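You operate a simulated robot arm through the tools that you are given. There is no shell and no other tool.

You run a simulated robot arm. Do the job below in one go: nothing can be reset, and whatever is moved stays where it is left.

Task
The soak bench tripped: reset it and restart the two smaller of blowers one, three and five.
Fine: all three switches off before the reset; the biggest flow on the data plates stays off.

The check looks at the end state, three seconds after you hand in, the way a careful person would. Anything else that was tipped, shoved, dropped, spilled or broken makes it a failure.

Robot
A 7-joint arm with a two-finger parallel gripper, fixed in place. Base frame: the origin is at the foot of the arm, x ahead of it, y to its left, z up. Readings come in m, degrees, newtons and seconds.
Its first joint turns from -149.0 to 149.0 degrees. Payload 3.43 kg.
The tool frame sits at the grasp point between the pads (the TCP): z along the fingers, y along the line on which they close. The tips reach 0.03 m beyond it. Largest opening 0.094 m; finger width 0.028, thickness 0.01; the body of the gripper, 0.05 by 0.096 m, starts 0.055 m behind the TCP.
Orientation is told as [roll, pitch, yaw] about the base's x, y, z axes, in that order, counted from this pose: with the fingers straight down and closing along the base's y, the tool's x points along the base's -x, its y along +y and its z along -z.

Tools
- The arm moves only by the tool move_arm. Its argument "motion" is a list that holds one entry, the list of rows, each a list of 7 numbers: the shift along the base's x, y, z in cm, then the turn, a rotation vector about the base's x, y, z in degrees, then the finger opening in cm, from 0 to 9.4. In form: [[[tx, ty, tz, rx, ry, rz, gripper], ...]]. A call has 1 to 20 rows; each row shifts and turns the commanded pose from where the row before left it. Each row takes 0.2 s and may step no farther than 0.05 m and 8.6 degrees from the row before; otherwise, or with a gripper value out of range, the whole call is refused. A pose out of reach is approached as far as the arm can. The call stops where the force on the tool passes 40 N (or 10 N more than at its start, if that is more) or the arm is blocked; 0.2 s more then pass. Each finger travels about 0.045 m/s and halts on what it meets, pressing with about 39 N; the grip force reading is that of the motor and also rises with nothing between the fingers. The clock runs only during rows and for 0.2 s after the last one: add rows that do not move to give the fingers time. The reply holds the time, the measured pose of the TCP, the force on the tool along the base axes, the opening and the grip force, in the units named above and with some noise, with the torque about the TCP (base axes, N m) and any sound that the robot's microphone picked up.
- Cameras (640 x 400 px; columns grow to the right, rows downward): "scene" is fixed at [0.0495, 0.6509, 1.5767]; the picture's right is [0.55, -0.83, 0.00], its down [-0.73, -0.49, -0.48] and it looks along [0.40, 0.27, -0.88] (base axes); focal length 302 px, centre (320, 200). "wrist" rides on the gripper at [0.076, 0.014, -0.103] in the tool frame; the picture's right is [-0.18, 0.98, 0.00], its down [-0.75, -0.14, -0.64] and it looks along [-0.63, -0.12, 0.77] (tool axes); focal length 243 px, centre (320, 200).
- camera(camera): a new picture of that camera. The clock stands still meanwhile.
- measure_at(camera, pixels): there is no depth. For up to 12 entries [column, row, z] of the newest picture of that camera ("zoom" is the newest enlarged one), the place [x, y] in the base frame at which the ray of that pixel passes the height z, good to about 0.002 m. The clock stands still meanwhile.
- inspect(camera, box): a new picture of the part [left, top, right, bottom] of that camera's present view, enlarged. The clock stands still meanwhile.
- job_done(): hands the job in; it is judged then, once.

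Unless the task says otherwise, let go and move clear before handing in.

The tools are called by a JSON object that holds its "method" and its "body". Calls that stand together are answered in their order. move_arm: Moves the arm, as the interface text tells. Its arguments: {"type":"object","properties":{"motion":{"type":"array"}},"required":["motion"]} The other tools are called the same way: camera (camera) takes a picture; measure_at (camera, pixels) gives the place at which the rays of pixels pass given heights; inspect (camera, box) takes an enlarged picture of a part of a camera's view; job_done () hands the job in.

At the start:

```text
time_s: 0.0
tool_pos: [0.5925, 0.513, 1.1027]
orientation: [0.0, -0.1, 0.1]
ft_force: [1.2, -0.3, 0.0]
wrist_torque: [-0.03, -0.01, 0.0]
gripper_width: 0.0939
grasp_force: 0.1
```

scene: 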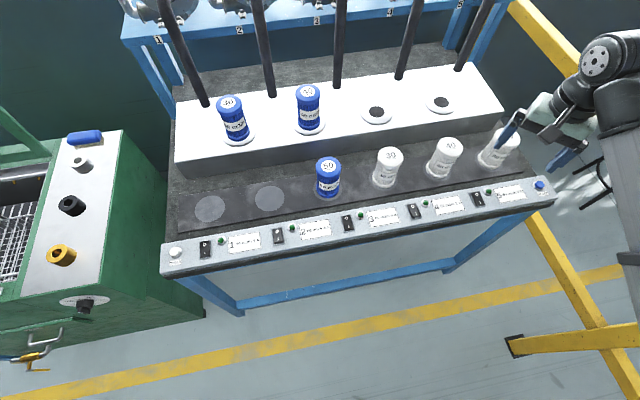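
wrist: 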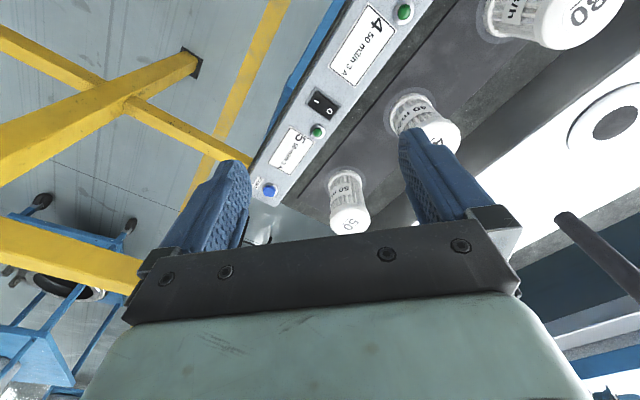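

The scene shows a bench with a front panel (rows ~185-255) carrying rocker switches, green lamps, labelled plates, a white button at (176,252) and a blue button at (539,184). I'll zoom in to read plates and labels.

{"method": "inspect", "body": {"camera": "scene", "box": [155, 200, 355, 285]}}

{"method": "inspect", "body": {"camera": "scene", "box": [340, 165, 560, 250]}}

{"method": "inspect", "body": {"camera": "scene", "box": [120, 0, 320, 125]}}

{"method": "inspect", "body": {"camera": "scene", "box": [300, 0, 520, 135]}}

{"method": "inspect", "body": {"camera": "wrist", "box": [240, 0, 440, 220]}}

```text
3.20 times, centred on (255, 242) of scene
```

zoom: 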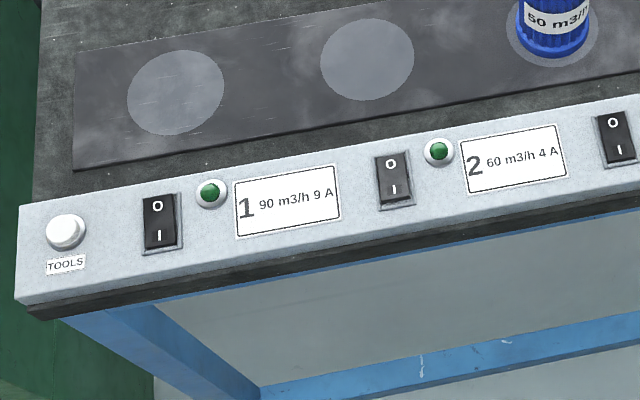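

```text
2.91 times, centred on (450, 208) of scene
```

zoom: 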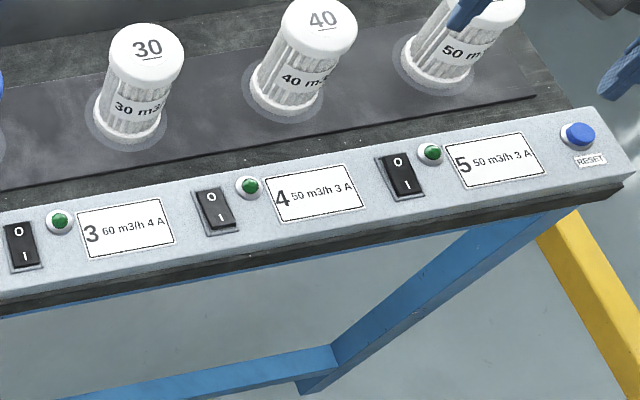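

```text
3.20 times, centred on (220, 62) of scene
```

zoom: 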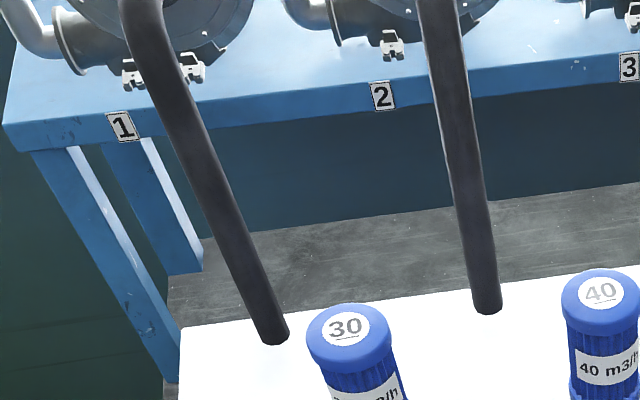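

```text
2.91 times, centred on (410, 68) of scene
```

zoom: 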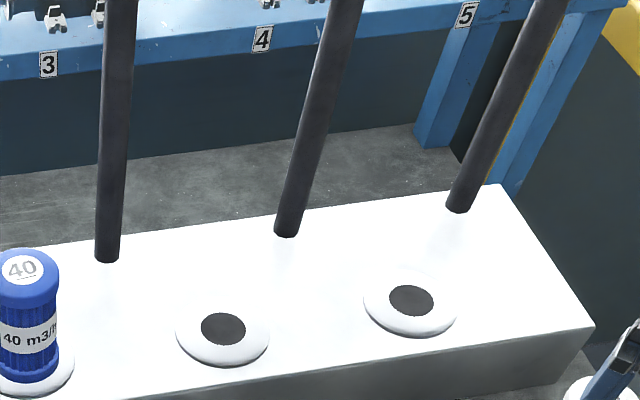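

```text
1.82 times, centred on (340, 110) of wrist
```

zoom: 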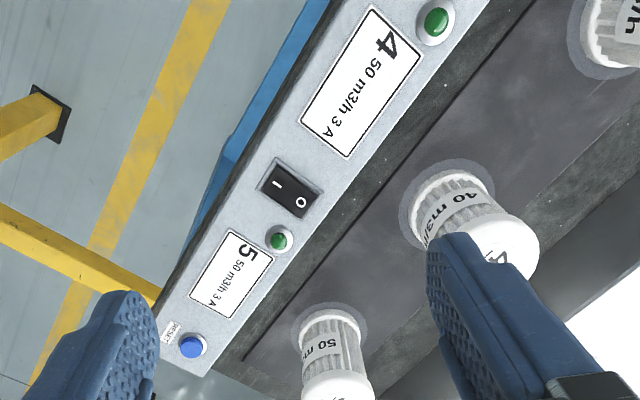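

The panel plates read 1: 90 m3/h, 3: 60 m3/h, 5: 50 m3/h, so 3 and 5 are to run and 1 stays off; RESET is the blue button at scene (539,184). I'll triangulate the panel from both cameras before moving.

{"method": "camera", "body": {"camera": "scene"}}

{"method": "camera", "body": {"camera": "wrist"}}

{"method": "measure_at", "body": {"camera": "scene", "pixels": [[539, 184, 0.5], [539, 184, 0.6], [539, 184, 0.7], [539, 184, 0.8], [176, 252, 0.6], [176, 252, 0.8], [205, 250, 0.7], [478, 199, 0.7], [478, 199, 0.6]]}}

{"method": "measure_at", "body": {"camera": "wrist", "pixels": [[270, 190, 0.5], [270, 190, 0.6], [270, 190, 0.7], [270, 190, 0.8], [322, 104, 0.6], [322, 104, 0.7], [322, 104, 0.8]]}}

{"method": "inspect", "body": {"camera": "scene", "box": [190, 225, 230, 265]}}

{"method": "inspect", "body": {"camera": "scene", "box": [260, 218, 300, 258]}}

{"method": "inspect", "body": {"camera": "scene", "box": [330, 205, 370, 245]}}

{"method": "inspect", "body": {"camera": "scene", "box": [395, 190, 435, 230]}}

{"method": "inspect", "body": {"camera": "scene", "box": [460, 178, 500, 218]}}

```text
taken
```

scene: 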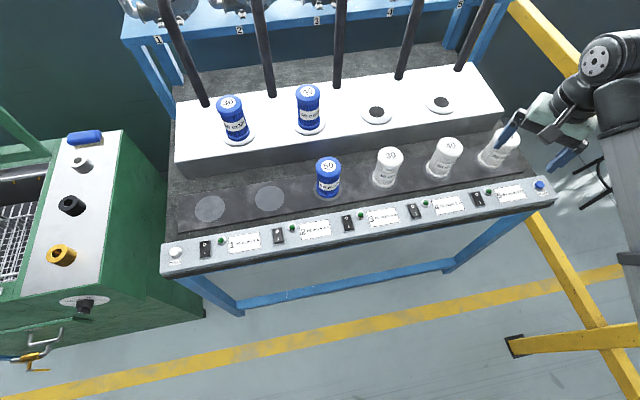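

```text
taken
```

wrist: 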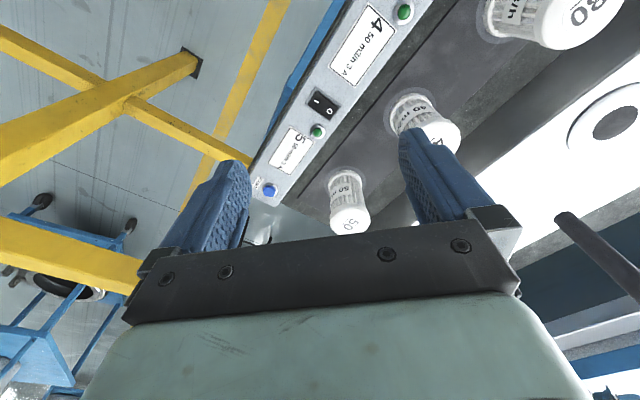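

```text
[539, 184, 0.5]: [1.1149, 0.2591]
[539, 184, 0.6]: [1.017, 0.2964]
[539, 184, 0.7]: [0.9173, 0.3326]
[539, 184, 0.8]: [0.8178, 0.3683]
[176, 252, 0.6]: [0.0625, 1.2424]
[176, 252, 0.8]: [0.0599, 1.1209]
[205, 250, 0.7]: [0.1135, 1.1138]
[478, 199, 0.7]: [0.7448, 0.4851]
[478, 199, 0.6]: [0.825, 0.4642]
```

```text
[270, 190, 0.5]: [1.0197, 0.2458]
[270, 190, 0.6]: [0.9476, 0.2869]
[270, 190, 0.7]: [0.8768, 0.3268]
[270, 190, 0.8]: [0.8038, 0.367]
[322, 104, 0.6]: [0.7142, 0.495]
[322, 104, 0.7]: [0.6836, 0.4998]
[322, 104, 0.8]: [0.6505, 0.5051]
```

```text
10.00 times, centred on (210, 245) of scene
```

zoom: 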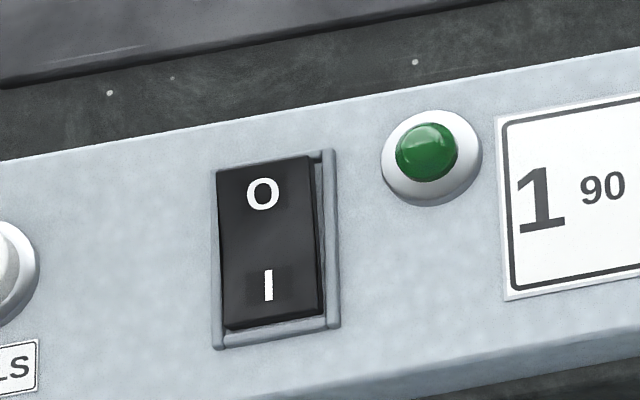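

```text
10.00 times, centred on (280, 238) of scene
```

zoom: 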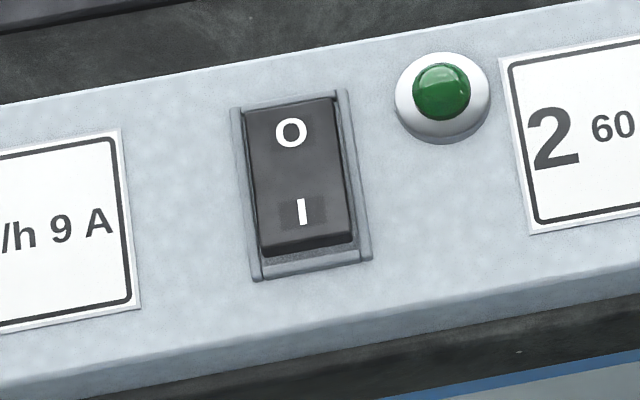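

```text
10.00 times, centred on (350, 225) of scene
```

zoom: 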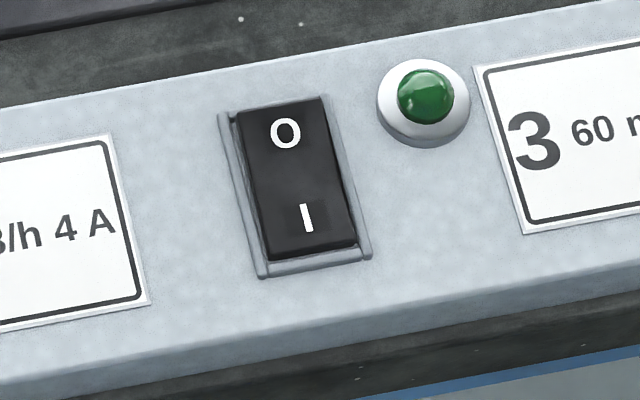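

```text
10.00 times, centred on (415, 210) of scene
```

zoom: 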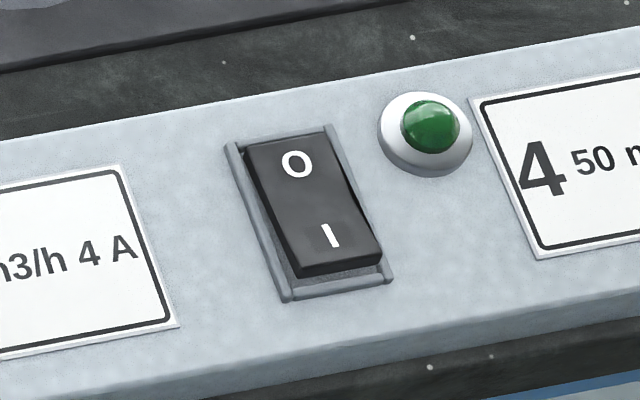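

```text
10.00 times, centred on (480, 198) of scene
```

zoom: 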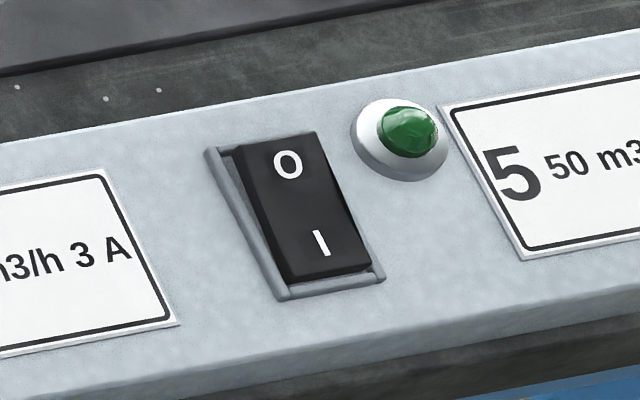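

Zooms show rockers 1, 3 and 5 with the I end pressed (on), and 2 and 4 with O pressed. Rays to RESET converge near z≈0.85, so I'll measure panel points there.

{"method": "measure_at", "body": {"camera": "scene", "pixels": [[539, 184, 0.85], [176, 252, 0.85], [205, 250, 0.85], [278, 236, 0.85], [347, 223, 0.85], [414, 211, 0.85], [478, 199, 0.85], [221, 241, 0.85], [488, 192, 0.85], [163, 276, 0.85], [166, 244, 0.85], [555, 203, 0.85]]}}

{"method": "measure_at", "body": {"camera": "wrist", "pixels": [[270, 190, 0.85], [322, 104, 0.85], [316, 131, 0.85], [404, 12, 0.85], [270, 190, 0.83], [322, 104, 0.83], [316, 131, 0.83], [404, 12, 0.83]]}}

{"method": "measure_at", "body": {"camera": "scene", "pixels": [[539, 184, 0.87], [478, 199, 0.87], [488.5, 192, 0.87], [425, 203, 0.87], [539, 184, 0.83], [478, 199, 0.83], [488.5, 192, 0.83], [425, 203, 0.83]]}}

```text
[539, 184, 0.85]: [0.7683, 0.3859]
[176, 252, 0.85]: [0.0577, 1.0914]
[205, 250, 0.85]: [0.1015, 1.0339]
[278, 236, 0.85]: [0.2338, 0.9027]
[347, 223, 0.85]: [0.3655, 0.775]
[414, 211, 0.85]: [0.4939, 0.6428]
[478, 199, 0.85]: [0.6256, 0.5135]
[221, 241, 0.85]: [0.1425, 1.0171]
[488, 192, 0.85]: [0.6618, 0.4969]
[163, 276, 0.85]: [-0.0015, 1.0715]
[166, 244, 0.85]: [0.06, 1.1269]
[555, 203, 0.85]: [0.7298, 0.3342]
```

```text
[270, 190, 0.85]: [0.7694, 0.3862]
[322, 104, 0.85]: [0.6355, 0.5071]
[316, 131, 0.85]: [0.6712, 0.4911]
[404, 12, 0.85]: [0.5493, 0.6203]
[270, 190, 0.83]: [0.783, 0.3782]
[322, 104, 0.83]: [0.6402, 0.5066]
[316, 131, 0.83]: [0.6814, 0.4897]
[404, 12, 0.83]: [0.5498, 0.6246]
```

```text
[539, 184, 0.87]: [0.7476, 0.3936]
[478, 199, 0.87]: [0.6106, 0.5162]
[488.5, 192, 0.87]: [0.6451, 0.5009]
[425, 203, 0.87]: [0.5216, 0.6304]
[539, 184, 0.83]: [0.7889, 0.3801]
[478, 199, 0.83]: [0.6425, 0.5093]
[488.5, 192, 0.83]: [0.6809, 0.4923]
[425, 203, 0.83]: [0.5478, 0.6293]
```

Triangulation puts RESET's top at about (0.768, 0.386, 0.85) and rocker 5 at about (0.641, 0.508, 0.83), with the panel running at 45° (direction -x,+y). I'll yaw the tool 45° so the camera faces from the operator side, and close the fingers.

{"method": "move_arm", "body": {"motion": [[[0, 0, 0, 0, 0, 7.5, 8], [0, 0, 0, 0, 0, 7.5, 6], [0, 0, 0, 0, 0, 7.5, 4], [0, 0, 0, 0, 0, 7.5, 2], [0, 0, 0, 0, 0, 7.5, 0], [0, 0, 0, 0, 0, 7.5, 0], [0, 0, 0, 0, 0, 0, 0], [0, 0, 0, 0, 0, 0, 0], [0, 0, 0, 0, 0, 0, 0]]]}}

{"method": "camera", "body": {"camera": "wrist"}}

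{"method": "camera", "body": {"camera": "scene"}}

```text
time_s: 2.0
tool_pos: [0.5926, 0.5123, 1.1018]
orientation: [0.1, -0.1, 45.1]
ft_force: [-0.7, -0.1, 0.3]
wrist_torque: [0.03, 0.02, 0.01]
gripper_width: 0.0001
grasp_force: 33.2
```

```text
taken
```

wrist: 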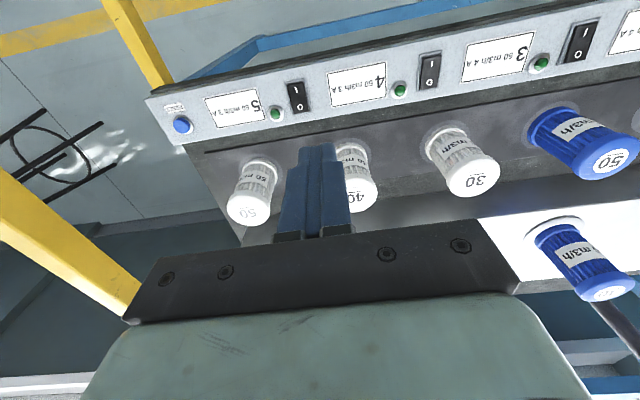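

```text
taken
```

scene: 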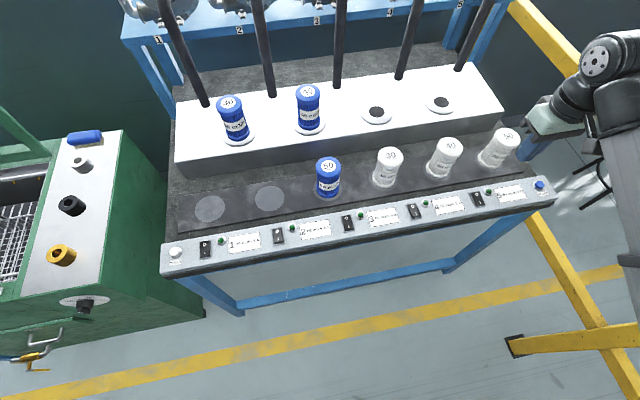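

The wrist view now shows the panel across the top (RESET at (182,125), rocker 5 at (298,97)). I'll triangulate edges and rocker ends with enlarged views.

{"method": "measure_at", "body": {"camera": "wrist", "pixels": [[182, 125, 0.85], [182, 125, 0.83], [298, 97, 0.85], [298, 97, 0.83], [298, 97, 0.82], [254, 210, 0.9], [254, 210, 0.93], [262, 165, 0.8], [276, 113, 0.83], [400, 90, 0.83], [542, 64, 0.83]]}}

{"method": "measure_at", "body": {"camera": "scene", "pixels": [[508, 134, 0.9], [508, 134, 0.93], [508, 134, 0.96], [488.5, 192, 0.83], [425, 203, 0.83], [358, 214, 0.83], [205, 250, 0.83], [347, 223, 0.83]]}}

{"method": "inspect", "body": {"camera": "wrist", "box": [240, 65, 340, 130]}}

{"method": "measure_at", "body": {"camera": "zoom", "pixels": [[320, 120, 0.83], [380, 250, 0.83]]}}

```text
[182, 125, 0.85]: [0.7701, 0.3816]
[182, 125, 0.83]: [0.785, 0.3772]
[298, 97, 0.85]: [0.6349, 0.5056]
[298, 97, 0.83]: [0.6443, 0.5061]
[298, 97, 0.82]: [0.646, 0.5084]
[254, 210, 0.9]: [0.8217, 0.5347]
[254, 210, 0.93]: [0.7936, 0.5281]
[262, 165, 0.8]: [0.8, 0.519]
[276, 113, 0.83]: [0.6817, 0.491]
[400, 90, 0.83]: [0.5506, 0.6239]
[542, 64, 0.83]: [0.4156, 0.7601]
```

```text
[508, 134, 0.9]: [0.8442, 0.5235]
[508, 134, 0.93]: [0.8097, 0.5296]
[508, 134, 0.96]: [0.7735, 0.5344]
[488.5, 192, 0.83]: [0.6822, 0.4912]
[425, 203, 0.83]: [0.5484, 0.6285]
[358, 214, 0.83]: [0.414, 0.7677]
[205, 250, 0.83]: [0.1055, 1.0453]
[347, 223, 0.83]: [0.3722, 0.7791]
```

```text
6.15 times, centred on (290, 98) of wrist
```

zoom: 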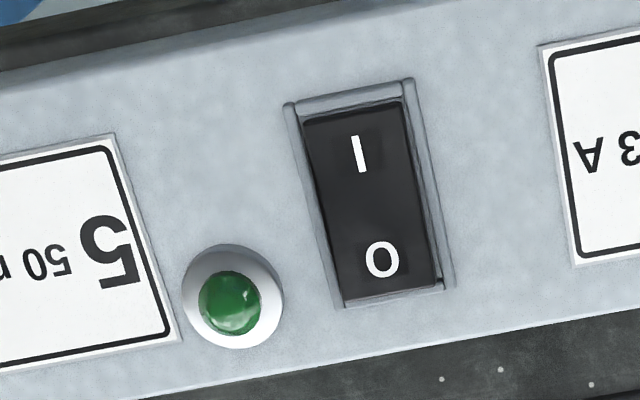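

```text
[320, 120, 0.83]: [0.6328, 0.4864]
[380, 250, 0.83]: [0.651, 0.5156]
```

Rocker 5 is clearly with I depressed, O at the bench side. I'll measure the frame corners.

{"method": "measure_at", "body": {"camera": "zoom", "pixels": [[290, 105, 0.825], [413, 80, 0.825], [343, 305, 0.825], [453, 288, 0.825], [382, 259, 0.83], [358, 155, 0.825], [303, 112, 0.825], [402, 100, 0.825], [338, 298, 0.835], [440, 285, 0.835], [0, 70, 0.82], [0, 398, 0.82]]}}

{"method": "inspect", "body": {"camera": "scene", "box": [460, 178, 500, 218]}}

{"method": "measure_at", "body": {"camera": "zoom", "pixels": [[206, 150, 0.825], [315, 133, 0.825], [282, 300, 0.825], [383, 278, 0.825], [287, 165, 0.83], [320, 242, 0.825], [0, 145, 0.825], [0, 375, 0.825], [206, 150, 0.835], [315, 133, 0.835], [282, 300, 0.815], [383, 278, 0.815]]}}

```text
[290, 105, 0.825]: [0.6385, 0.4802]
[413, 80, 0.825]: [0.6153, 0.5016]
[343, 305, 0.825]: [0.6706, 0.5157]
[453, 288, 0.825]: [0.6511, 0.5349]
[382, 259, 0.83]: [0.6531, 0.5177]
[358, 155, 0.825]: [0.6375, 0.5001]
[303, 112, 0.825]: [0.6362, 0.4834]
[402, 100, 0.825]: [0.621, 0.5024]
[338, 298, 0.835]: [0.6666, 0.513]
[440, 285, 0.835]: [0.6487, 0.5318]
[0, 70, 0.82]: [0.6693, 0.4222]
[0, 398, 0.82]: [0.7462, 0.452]
```

```text
10.00 times, centred on (480, 198) of scene
```

zoom: 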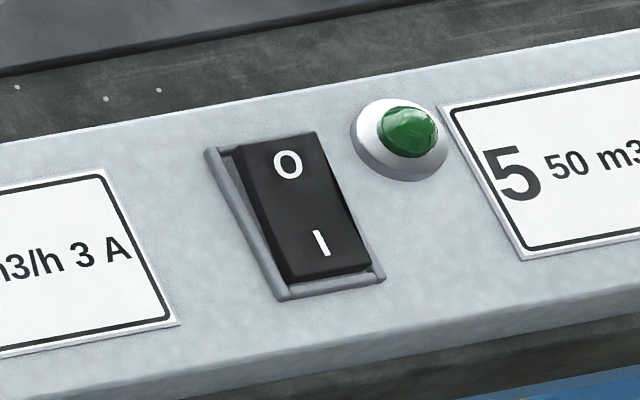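

```text
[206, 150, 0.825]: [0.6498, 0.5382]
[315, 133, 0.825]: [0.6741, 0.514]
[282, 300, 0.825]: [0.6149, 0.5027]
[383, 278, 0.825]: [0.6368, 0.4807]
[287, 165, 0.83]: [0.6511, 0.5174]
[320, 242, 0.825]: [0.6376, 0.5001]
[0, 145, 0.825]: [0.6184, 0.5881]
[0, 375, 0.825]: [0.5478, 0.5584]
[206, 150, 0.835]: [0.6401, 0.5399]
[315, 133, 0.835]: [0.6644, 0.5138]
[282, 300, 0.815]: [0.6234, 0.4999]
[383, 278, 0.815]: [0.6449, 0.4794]
```

Both views agree the frame sits flat at z≈0.825, rocker 5 centre (0.644, 0.508), O pad at about (0.652, 0.517). I'll tilt the fingers 25° toward the bench (so the lower tip edge lies straight below the TCP) and hover over the O end.

{"method": "move_arm", "body": {"motion": [[[1, 0, 0, 5.89, -5.89, 0, 0], [1, 0, 0, 5.89, -5.89, 0, 0], [2, 0.5, 0, 5.89, -5.89, 0, 0], [2, 0, -3, 0, 0, 0, 0], [0, 0, -4, 0, 0, 0, 0], [0, 0, -4, 0, 0, 0, 0], [0, 0, -4, 0, 0, 0, 0], [0, 0, -4, 0, 0, 0, 0], [0, 0, 0, 0, 0, 0, 0]]]}}

{"method": "camera", "body": {"camera": "wrist"}}

{"method": "camera", "body": {"camera": "scene"}}

```text
time_s: 4.0
tool_pos: [0.6548, 0.5175, 0.9118]
orientation: [0.0, -25.2, 45.1]
ft_force: [0.3, 0.1, 0.2]
wrist_torque: [0.01, 0.01, -0.01]
gripper_width: 0.0001
grasp_force: 33.3
```

```text
taken
```

wrist: 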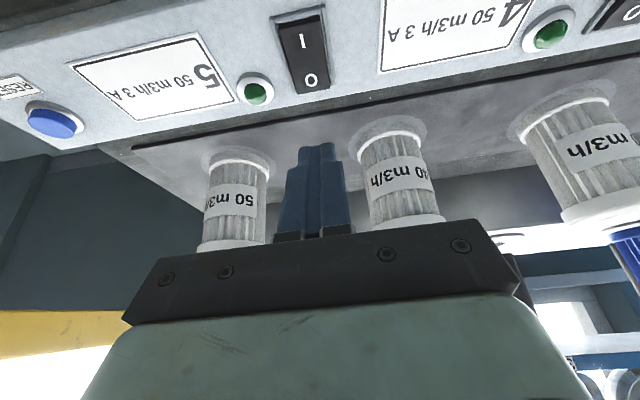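

```text
taken
```

scene: 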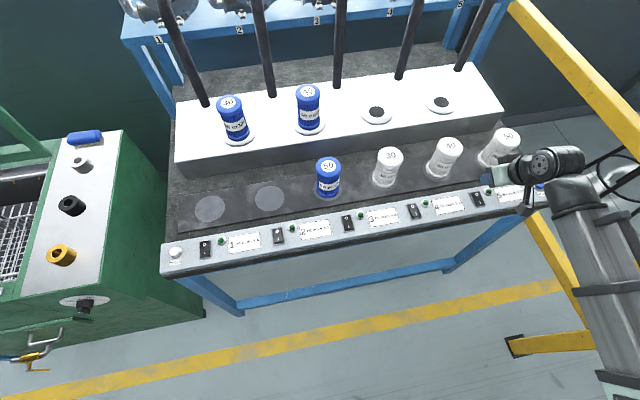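

The tool hovers near rocker 5 with a 25° tilt; I'll check the tip position in the scene view relative to the O pad.

{"method": "inspect", "body": {"camera": "scene", "box": [440, 140, 540, 220]}}

{"method": "inspect", "body": {"camera": "wrist", "box": [220, 0, 420, 240]}}

{"method": "measure_at", "body": {"camera": "wrist", "pixels": [[311, 80, 0.83], [304, 45, 0.83], [317, 147, 0.885], [317, 147, 0.87], [255, 95, 0.83], [275, 15, 0.825], [322, 8, 0.825], [295, 93, 0.83], [330, 86, 0.83]]}}

```text
5.00 times, centred on (490, 180) of scene
```

zoom: 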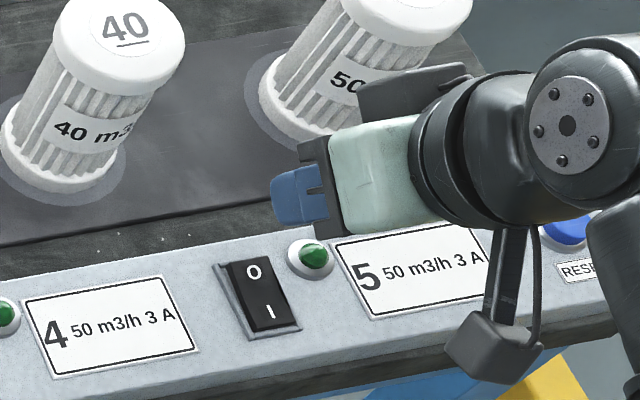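

```text
1.67 times, centred on (320, 120) of wrist
```

zoom: 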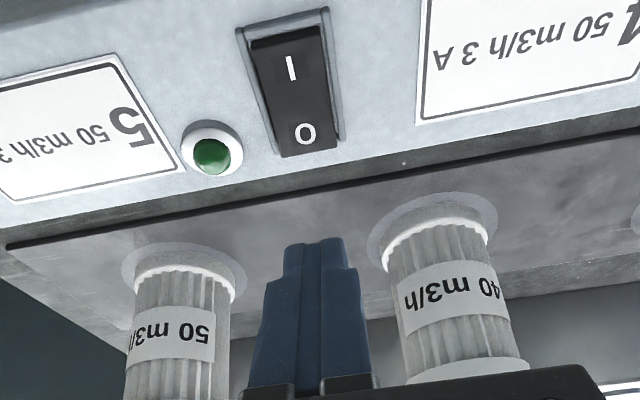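

```text
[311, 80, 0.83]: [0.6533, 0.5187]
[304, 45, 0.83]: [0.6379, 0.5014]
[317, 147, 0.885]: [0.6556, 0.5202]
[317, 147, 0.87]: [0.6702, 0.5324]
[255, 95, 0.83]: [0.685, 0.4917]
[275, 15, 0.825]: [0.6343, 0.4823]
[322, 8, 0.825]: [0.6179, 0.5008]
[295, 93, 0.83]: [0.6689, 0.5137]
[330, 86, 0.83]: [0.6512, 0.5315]
```

The O pad measures (0.653, 0.519), right under the TCP at (0.655, 0.5175). I'll descend slowly and press in small steps.

{"method": "move_arm", "body": {"motion": [[[0, 0.1, -2, 0, 0, 0, 0], [0, 0, -1.5, 0, 0, 0, 0], [0, 0, -0.3, 0, 0, 0, 0], [0, 0, -0.3, 0, 0, 0, 0], [0, 0, -0.3, 0, 0, 0, 0], [0, 0, -0.2, 0, 0, 0, 0], [0, 0, -0.2, 0, 0, 0, 0]]]}}

{"method": "inspect", "body": {"camera": "scene", "box": [440, 140, 540, 220]}}

{"method": "inspect", "body": {"camera": "wrist", "box": [220, 0, 420, 240]}}

```text
time_s: 5.6
tool_pos: [0.6541, 0.5203, 0.864]
orientation: [0.0, -25.2, 45.1]
ft_force: [0.0, -0.4, -0.2]
wrist_torque: [-0.01, 0.01, 0.0]
gripper_width: 0.0001
grasp_force: 32.8
heard: click
```

```text
5.00 times, centred on (490, 180) of scene
```

zoom: 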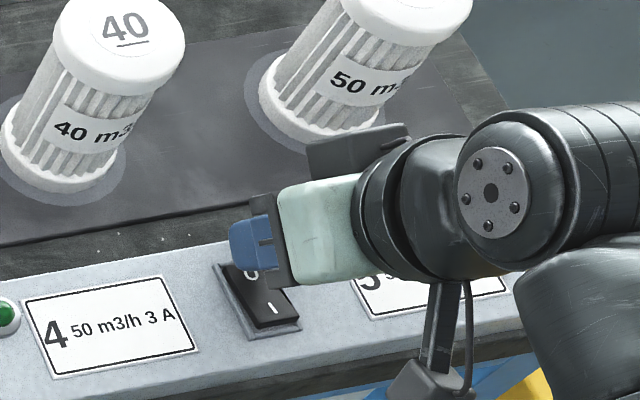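

```text
1.67 times, centred on (320, 120) of wrist
```

zoom: 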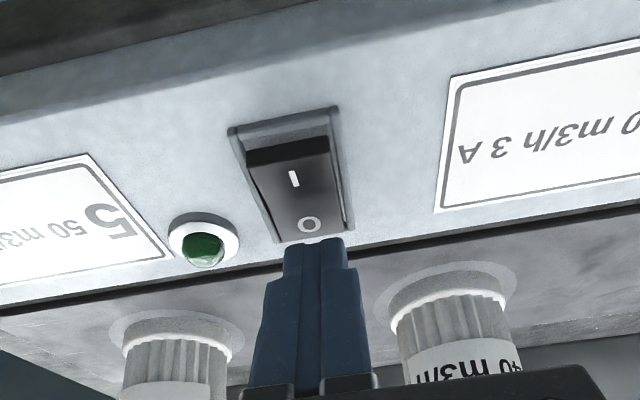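

A click was heard and rocker 5 now shows O pressed with I raised. I'll lift and travel along the panel to hover over rocker 3's O end at about (0.385, 0.790).

{"method": "move_arm", "body": {"motion": [[[0, 0, 3, 0, 0, 0, 0], [0, 0, 4, 0, 0, 0, 0], [-3.36, 3.37, 0, 0, 0, 0, 0], [-3.36, 3.37, 0, 0, 0, 0, 0], [-3.36, 3.37, 0, 0, 0, 0, 0], [-3.36, 3.37, 0, 0, 0, 0, 0], [-3.36, 3.37, 0, 0, 0, 0, 0], [-3.36, 3.37, 0, 0, 0, 0, 0], [-3.36, 3.37, 0, 0, 0, 0, 0], [-3.36, 3.37, -1, 0, 0, 0, 0], [0, 0, -1, 0, 0, 0, 0], [0, 0, 0, 0, 0, 0, 0]]]}}

{"method": "camera", "body": {"camera": "wrist"}}

{"method": "inspect", "body": {"camera": "scene", "box": [300, 140, 520, 280]}}

```text
time_s: 8.2
tool_pos: [0.3842, 0.7889, 0.9132]
orientation: [-0.1, -25.1, 45.2]
ft_force: [0.2, 0.1, -0.3]
wrist_torque: [-0.02, -0.01, 0.0]
gripper_width: 0.0
grasp_force: 32.7
```

```text
taken
```

wrist: 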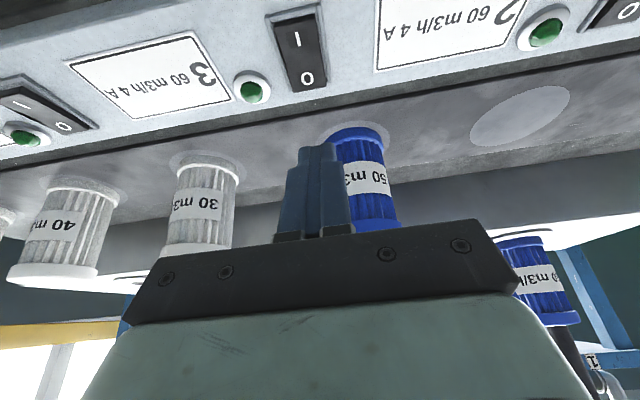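

```text
2.86 times, centred on (410, 210) of scene
```

zoom: 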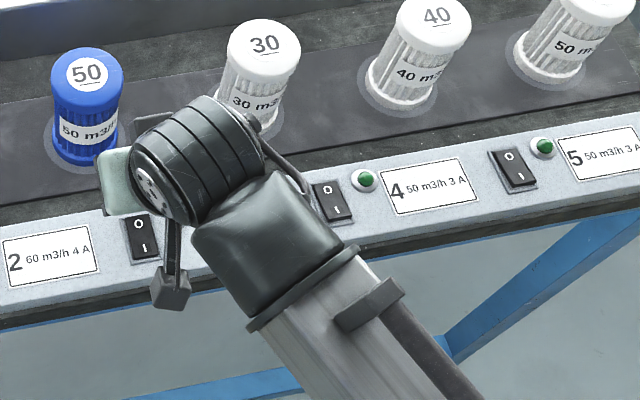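

Rocker 3 sits at wrist (302,50) with O at (306,77). I'll measure the O pad before pressing.

{"method": "measure_at", "body": {"camera": "wrist", "pixels": [[306, 77, 0.83], [298, 41, 0.83]]}}

```text
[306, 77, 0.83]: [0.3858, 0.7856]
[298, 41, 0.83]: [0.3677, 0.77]
```

O pad is at (0.386, 0.786); I'll shift a few mm and press down in small steps.

{"method": "move_arm", "body": {"motion": [[[0.2, -0.25, -2, 0, 0, 0, 0], [0, 0, -1.7, 0, 0, 0, 0], [0, 0, -0.3, 0, 0, 0, 0], [0, 0, -0.3, 0, 0, 0, 0], [0, 0, -0.3, 0, 0, 0, 0], [0, 0, -0.2, 0, 0, 0, 0], [0, 0, -0.2, 0, 0, 0, 0]]]}}

{"method": "inspect", "body": {"camera": "wrist", "box": [220, 0, 420, 240]}}

```text
time_s: 9.8
tool_pos: [0.387, 0.7862, 0.8635]
orientation: [0.1, -25.0, 45.0]
ft_force: [0.0, -0.9, 0.3]
wrist_torque: [0.0, -0.04, 0.0]
gripper_width: 0.0
grasp_force: 32.4
heard: click
```

```text
1.67 times, centred on (320, 120) of wrist
```

zoom: 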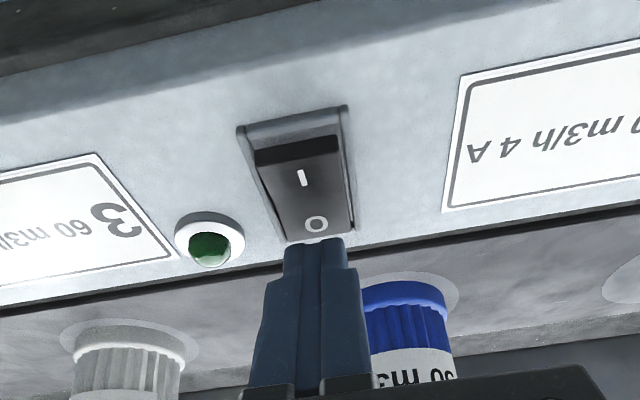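

Rocker 3 clicked to O. Before moving to rocker 1 I'll raise the arm and check where the green cabinet on the left lies.

{"method": "move_arm", "body": {"motion": [[[0, 0, 3, 0, 0, 0, 0], [0, 0, 4, 0, 0, 0, 0], [0, 0, 1, 0, 0, 0, 0]]]}}

{"method": "camera", "body": {"camera": "scene"}}

{"method": "measure_at", "body": {"camera": "scene", "pixels": [[20, 292, 0.8], [20, 292, 0.9], [125, 130, 0.8], [125, 130, 0.9], [205, 312, 0.1], [62, 255, 0.85], [85, 137, 0.9], [205, 250, 0.83], [83, 302, 0.7]]}}

{"method": "inspect", "body": {"camera": "scene", "box": [0, 110, 250, 390]}}

```text
time_s: 10.6
tool_pos: [0.3863, 0.7855, 0.9443]
orientation: [0.0, -25.1, 45.1]
ft_force: [0.0, 0.1, 0.3]
wrist_torque: [0.0, 0.02, 0.0]
gripper_width: 0.0
grasp_force: 33.5
```

```text
taken
```

scene: 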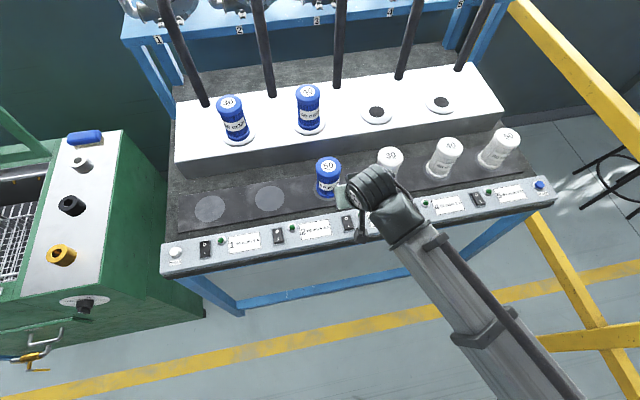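

```text
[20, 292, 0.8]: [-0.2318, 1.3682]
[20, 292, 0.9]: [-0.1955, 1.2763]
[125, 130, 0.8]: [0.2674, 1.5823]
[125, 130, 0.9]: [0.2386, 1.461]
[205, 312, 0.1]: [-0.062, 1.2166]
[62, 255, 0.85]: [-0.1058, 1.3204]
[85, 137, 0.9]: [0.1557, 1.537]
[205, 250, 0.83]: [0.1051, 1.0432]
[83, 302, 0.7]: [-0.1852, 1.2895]
```

```text
1.43 times, centred on (125, 250) of scene
```

zoom: 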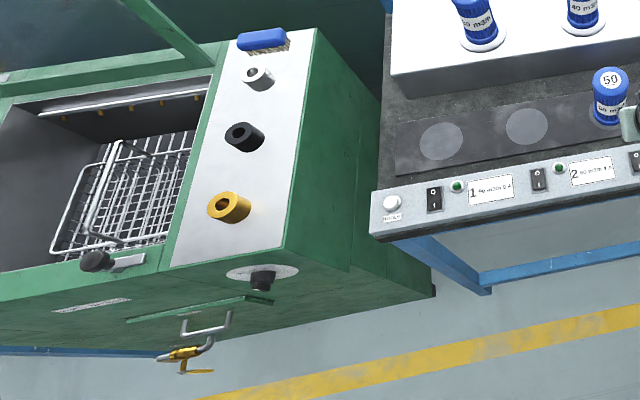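

The cabinet is clear (y>1.25). I'll travel to hover over rocker 1's O end, predicted at (0.118, 1.052), keeping height.

{"method": "move_arm", "body": {"motion": [[[-3.35, 3.34, 0, 0, 0, 0, 0], [-3.35, 3.34, 0, 0, 0, 0, 0], [-3.35, 3.34, 0, 0, 0, 0, 0], [-3.35, 3.34, 0, 0, 0, 0, 0], [-3.35, 3.34, 0, 0, 0, 0, 0], [-3.35, 3.34, 0, 0, 0, 0, 0], [-3.35, 3.34, 0, 0, 0, 0, 0], [-3.35, 3.34, 0, 0, 0, 0, 0], [0, 0, 0, 0, 0, 0, 0], [0, 0, 0, 0, 0, 0, 0]]]}}

{"method": "camera", "body": {"camera": "wrist"}}

{"method": "camera", "body": {"camera": "scene"}}

```text
time_s: 12.8
tool_pos: [0.1179, 1.0538, 0.945]
orientation: [0.0, -25.1, 45.0]
ft_force: [-0.2, -0.2, 0.3]
wrist_torque: [-0.01, 0.02, -0.02]
gripper_width: 0.0
grasp_force: 33.4
```

```text
taken
```

wrist: 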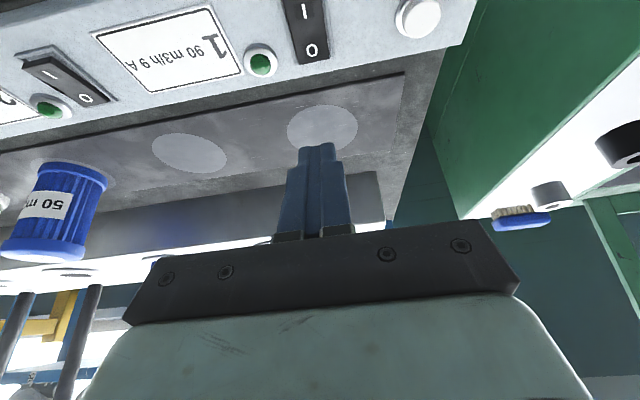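

```text
taken
```

scene: 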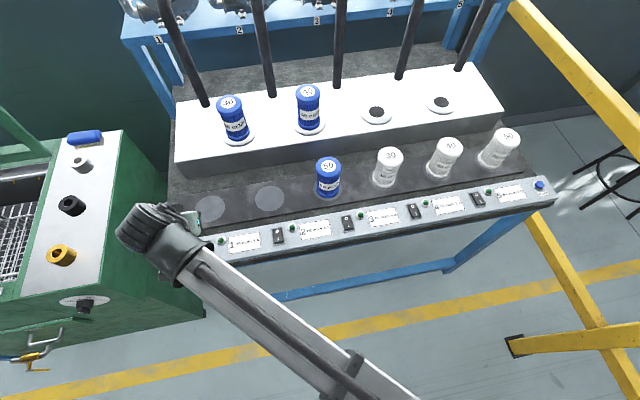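

The arm reached rocker 1's hover; O shows at wrist (312,50), RESET-side lamp at (261,63), and the white TOOLS button at (418,15), which I must not touch. I'll measure the O pad.

{"method": "measure_at", "body": {"camera": "wrist", "pixels": [[312, 50, 0.83], [305, 11, 0.825], [418, 15, 0.85], [261, 63, 0.83]]}}

```text
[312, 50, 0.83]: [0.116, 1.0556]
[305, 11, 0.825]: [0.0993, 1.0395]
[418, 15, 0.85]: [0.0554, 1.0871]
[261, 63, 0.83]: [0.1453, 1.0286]
```

O pad is at (0.116, 1.056), within 3 mm of the TCP. Pressing down now.

{"method": "move_arm", "body": {"motion": [[[-0.1, 0.1, -3, 0, 0, 0, 0], [0, 0, -3, 0, 0, 0, 0], [0, 0, -0.9, 0, 0, 0, 0], [0, 0, -0.3, 0, 0, 0, 0], [0, 0, -0.3, 0, 0, 0, 0], [0, 0, -0.3, 0, 0, 0, 0], [0, 0, -0.2, 0, 0, 0, 0], [0, 0, -0.15, 0, 0, 0, 0]]]}}

{"method": "inspect", "body": {"camera": "wrist", "box": [220, 0, 420, 240]}}

```text
time_s: 14.6
tool_pos: [0.118, 1.0525, 0.8628]
orientation: [0.0, -25.0, 44.9]
ft_force: [0.4, -1.3, 5.9]
wrist_torque: [-0.06, 0.03, 0.01]
gripper_width: 0.0
grasp_force: 33.0
heard: click
```

```text
1.67 times, centred on (320, 120) of wrist
```

zoom: 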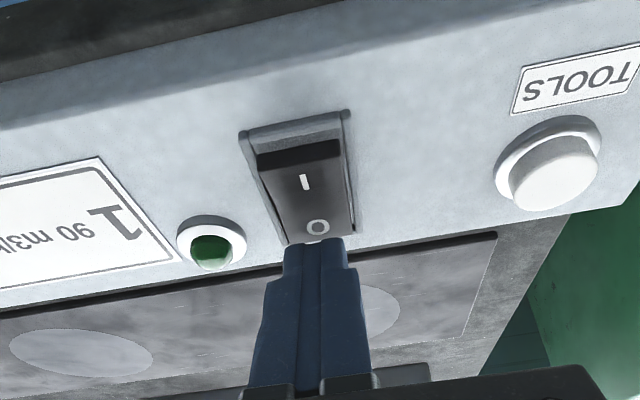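

Rocker 1 clicked to O. Now lifting and travelling along the panel to RESET.

{"method": "move_arm", "body": {"motion": [[[0, 0, 3, 0, 0, 0, 0], [0, 0, 4, 0, 0, 0, 0], [0, 0, 2, 0, 0, 0, 0], [3.43, -3.52, 0, 0, 0, 0, 0], [3.43, -3.52, 0, 0, 0, 0, 0], [3.43, -3.52, 0, 0, 0, 0, 0], [3.43, -3.52, 0, 0, 0, 0, 0], [3.43, -3.52, 0, 0, 0, 0, 0], [3.43, -3.52, 0, 0, 0, 0, 0], [3.43, -3.52, 0, 0, 0, 0, 0], [3.43, -3.52, 0, 0, 0, 0, 0], [3.43, -3.52, 0, 0, 0, 0, 0], [3.43, -3.52, 0, 0, 0, 0, 0], [3.43, -3.52, 0, 0, 0, 0, 0], [3.43, -3.52, 0, 0, 0, 0, 0], [3.43, -3.52, 0, 0, 0, 0, 0], [3.43, -3.52, 0, 0, 0, 0, 0], [3.43, -3.52, 0, 0, 0, 0, 0]]]}}

{"method": "camera", "body": {"camera": "scene"}}

{"method": "inspect", "body": {"camera": "scene", "box": [155, 200, 355, 285]}}

{"method": "camera", "body": {"camera": "wrist"}}

```text
time_s: 18.4
tool_pos: [0.6327, 0.525, 0.952]
orientation: [0.0, -25.1, 45.1]
ft_force: [0.7, -0.2, 0.7]
wrist_torque: [0.01, 0.02, 0.0]
gripper_width: 0.0
grasp_force: 33.0
```

```text
taken
```

scene: 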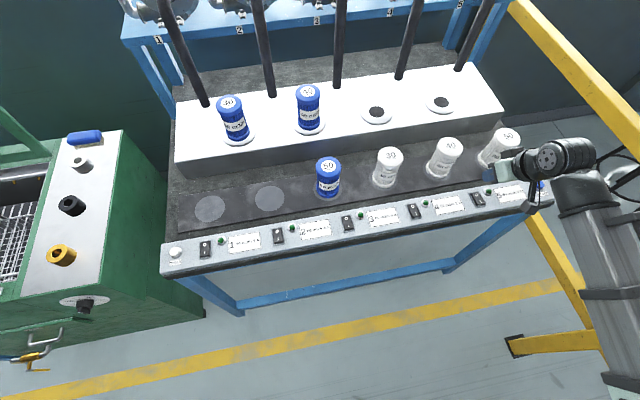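

```text
3.20 times, centred on (255, 242) of scene
```

zoom: 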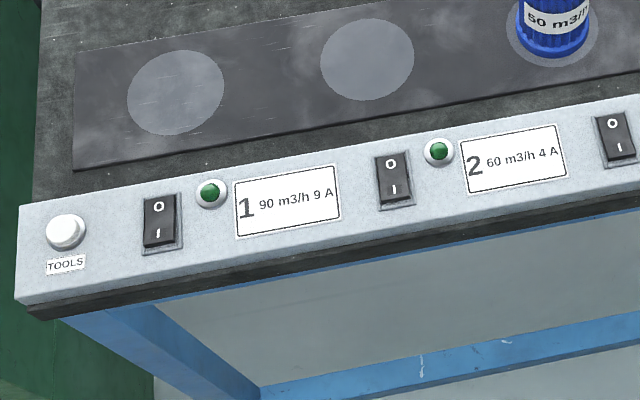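

```text
taken
```

wrist: 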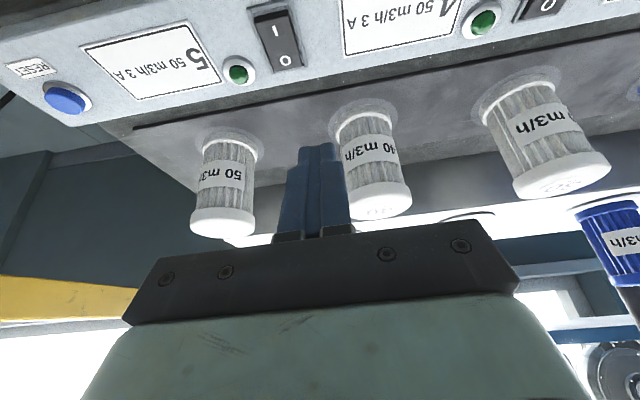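

Rockers 1, 3 and 5 all show O pressed now. I'll go on to hover over RESET.

{"method": "move_arm", "body": {"motion": [[[3.4, -3.5, 0, 0, 0, 0, 0], [3.4, -3.5, 0, 0, 0, 0, 0], [3.4, -3.5, 0, 0, 0, 0, 0], [3.4, -3.5, -2, 0, 0, 0, 0], [0, 0, 0, 0, 0, 0, 0]]]}}

{"method": "camera", "body": {"camera": "wrist"}}

{"method": "measure_at", "body": {"camera": "wrist", "pixels": [[320, 70, 0.85], [320, 80, 0.85], [310, 75, 0.85]]}}

{"method": "inspect", "body": {"camera": "wrist", "box": [220, 0, 420, 240]}}

```text
refused: row 4 steps farther than a row can; nothing moved
```

```text
taken
```

wrist: 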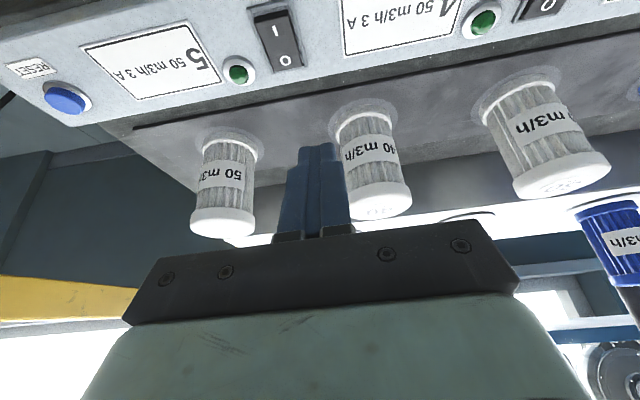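

```text
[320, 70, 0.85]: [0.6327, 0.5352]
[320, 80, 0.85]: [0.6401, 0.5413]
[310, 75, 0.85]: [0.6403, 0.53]
```

```text
1.67 times, centred on (320, 120) of wrist
```

zoom: 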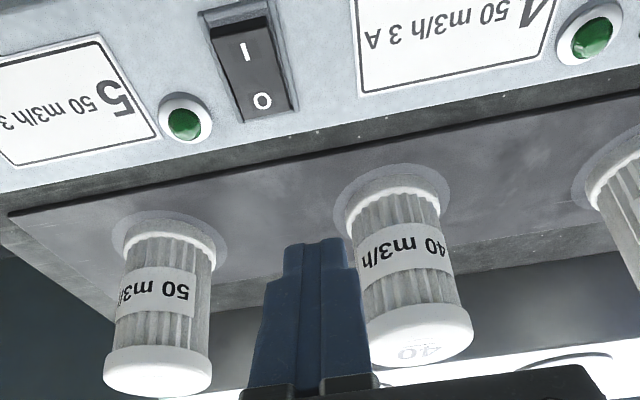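

The last call was refused for step size; I'll repeat it with the descent split off.

{"method": "move_arm", "body": {"motion": [[[3.4, -3.5, 0, 0, 0, 0, 0], [3.4, -3.5, 0, 0, 0, 0, 0], [3.4, -3.5, 0, 0, 0, 0, 0], [3.4, -3.5, 0, 0, 0, 0, 0], [0, 0, -2, 0, 0, 0, 0], [0, 0, 0, 0, 0, 0, 0]]]}}

{"method": "camera", "body": {"camera": "wrist"}}

{"method": "inspect", "body": {"camera": "wrist", "box": [220, 0, 420, 240]}}

{"method": "camera", "body": {"camera": "scene"}}

```text
time_s: 19.8
tool_pos: [0.7689, 0.3862, 0.9315]
orientation: [0.0, -25.1, 45.1]
ft_force: [-1.0, -0.2, -0.5]
wrist_torque: [-0.02, 0.02, -0.02]
gripper_width: 0.0001
grasp_force: 33.4
```

```text
taken
```

wrist: 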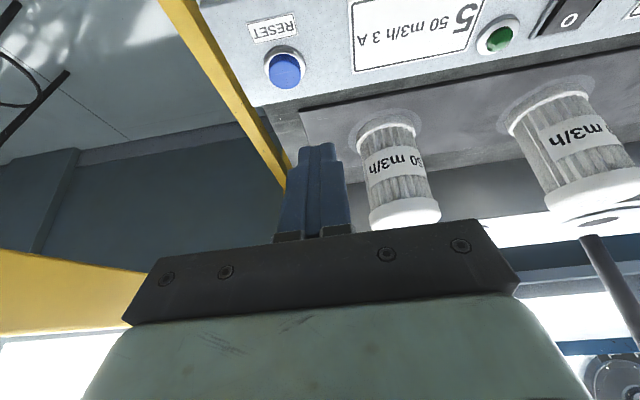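

```text
1.67 times, centred on (320, 120) of wrist
```

zoom: 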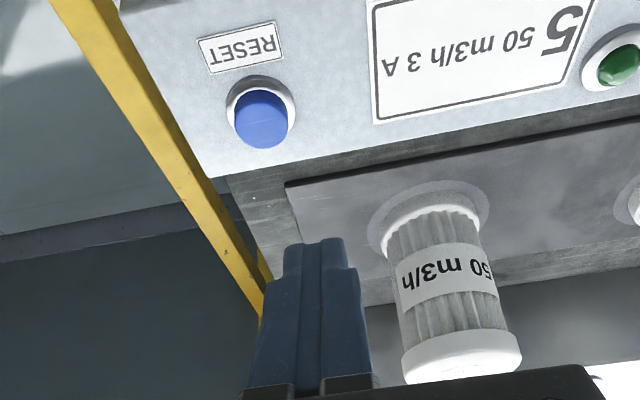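

```text
taken
```

scene: 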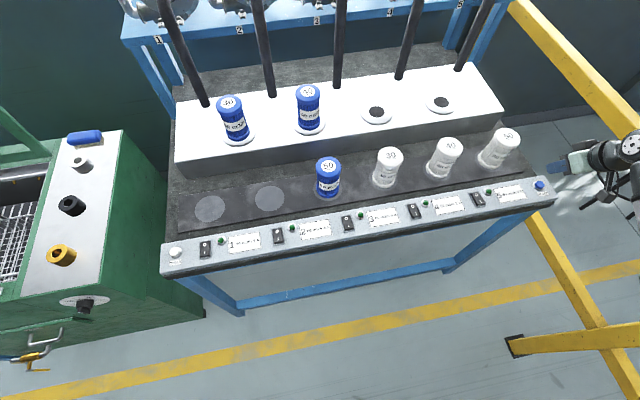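

RESET's blue cap is at wrist (285,70), somewhat left of the finger column; I'll measure it at cap heights.

{"method": "measure_at", "body": {"camera": "wrist", "pixels": [[286, 71, 0.85], [286, 71, 0.84], [286, 71, 0.835], [286, 71, 0.83], [284, 62, 0.825]]}}

{"method": "inspect", "body": {"camera": "scene", "box": [520, 160, 570, 210]}}

{"method": "measure_at", "body": {"camera": "zoom", "pixels": [[258, 190, 0.85], [250, 190, 0.84], [250, 190, 0.83]]}}

```text
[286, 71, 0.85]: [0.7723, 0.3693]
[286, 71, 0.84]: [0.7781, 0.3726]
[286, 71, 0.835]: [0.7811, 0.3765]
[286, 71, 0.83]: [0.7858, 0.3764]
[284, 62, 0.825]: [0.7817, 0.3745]
```

```text
8.00 times, centred on (545, 185) of scene
```

zoom: 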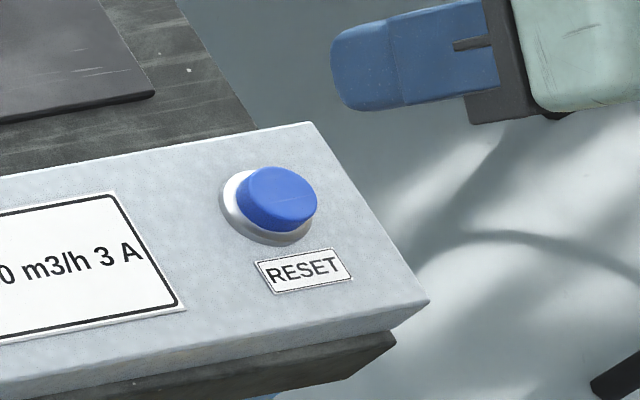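

```text
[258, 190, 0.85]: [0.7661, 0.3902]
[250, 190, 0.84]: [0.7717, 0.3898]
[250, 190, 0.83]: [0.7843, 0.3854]
```

{"method": "measure_at", "body": {"camera": "zoom", "pixels": [[283, 192, 0.85], [283, 192, 0.84], [283, 192, 0.835], [283, 192, 0.83], [264, 210, 0.825]]}}

```text
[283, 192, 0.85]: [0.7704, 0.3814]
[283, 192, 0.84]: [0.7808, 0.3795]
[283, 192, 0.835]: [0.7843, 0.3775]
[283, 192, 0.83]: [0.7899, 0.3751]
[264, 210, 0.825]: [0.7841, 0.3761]
```

Both views put the RESET button at about (0.782, 0.376) with cap top near z 0.838. I'll shift there and press gently.

{"method": "move_arm", "body": {"motion": [[[1.3, -1.0, 0, 0, 0, 0, 0], [0, 0, -2, 0, 0, 0, 0], [0, 0, -2.5, 0, 0, 0, 0], [0, 0, -0.9, 0, 0, 0, 0], [0, 0, -0.3, 0, 0, 0, 0], [0, 0, -0.2, 0, 0, 0, 0]]]}}

{"method": "inspect", "body": {"camera": "scene", "box": [500, 150, 580, 210]}}

{"method": "inspect", "body": {"camera": "wrist", "box": [220, 0, 420, 240]}}

```text
time_s: 21.2
tool_pos: [0.7815, 0.3765, 0.8733]
orientation: [0.0, -25.2, 45.1]
ft_force: [0.2, 0.4, 0.6]
wrist_torque: [-0.02, -0.02, 0.02]
gripper_width: 0.0
grasp_force: 32.9
```

```text
6.67 times, centred on (540, 180) of scene
```

zoom: 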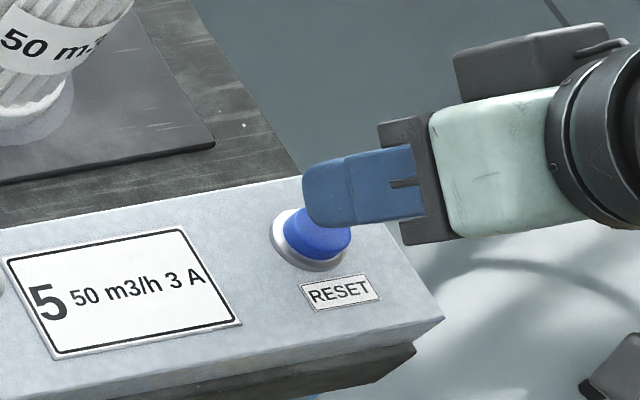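

```text
1.67 times, centred on (320, 120) of wrist
```

zoom: 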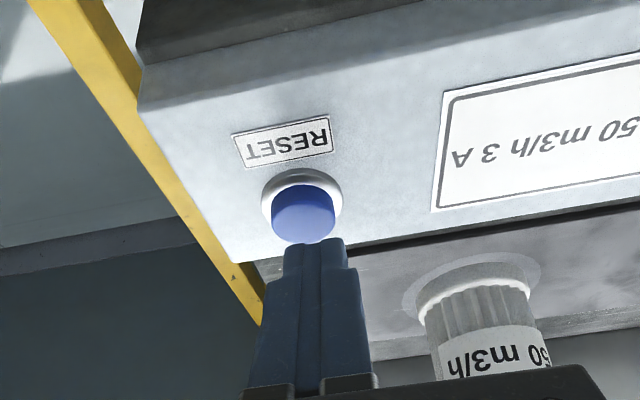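

No contact yet (TCP z 0.873, force ~0) and the fingers are lined up above the blue cap. I'll keep pressing in 2 mm steps.

{"method": "move_arm", "body": {"motion": [[[0, 0, -0.2, 0, 0, 0, 0], [0, 0, -0.2, 0, 0, 0, 0], [0, 0, -0.2, 0, 0, 0, 0], [0, 0, -0.2, 0, 0, 0, 0], [0, 0, 0, 0, 0, 0, 0]]]}}

{"method": "inspect", "body": {"camera": "wrist", "box": [220, 0, 420, 240]}}

```text
time_s: 22.4
tool_pos: [0.7811, 0.376, 0.8657]
orientation: [-0.1, -25.1, 45.1]
ft_force: [0.5, -0.5, 1.6]
wrist_torque: [-0.03, -0.02, 0.01]
gripper_width: 0.0001
grasp_force: 33.0
heard: click
```

```text
1.67 times, centred on (320, 120) of wrist
```

zoom: 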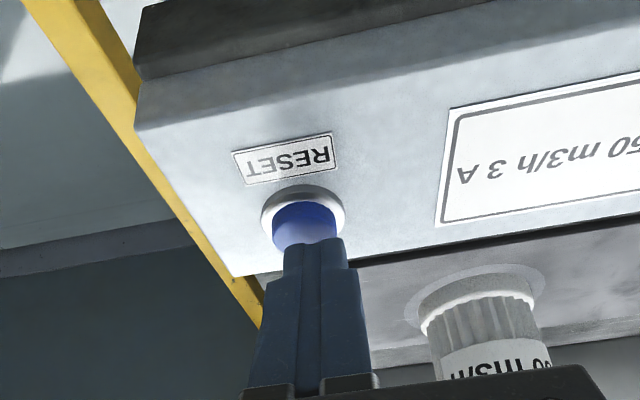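

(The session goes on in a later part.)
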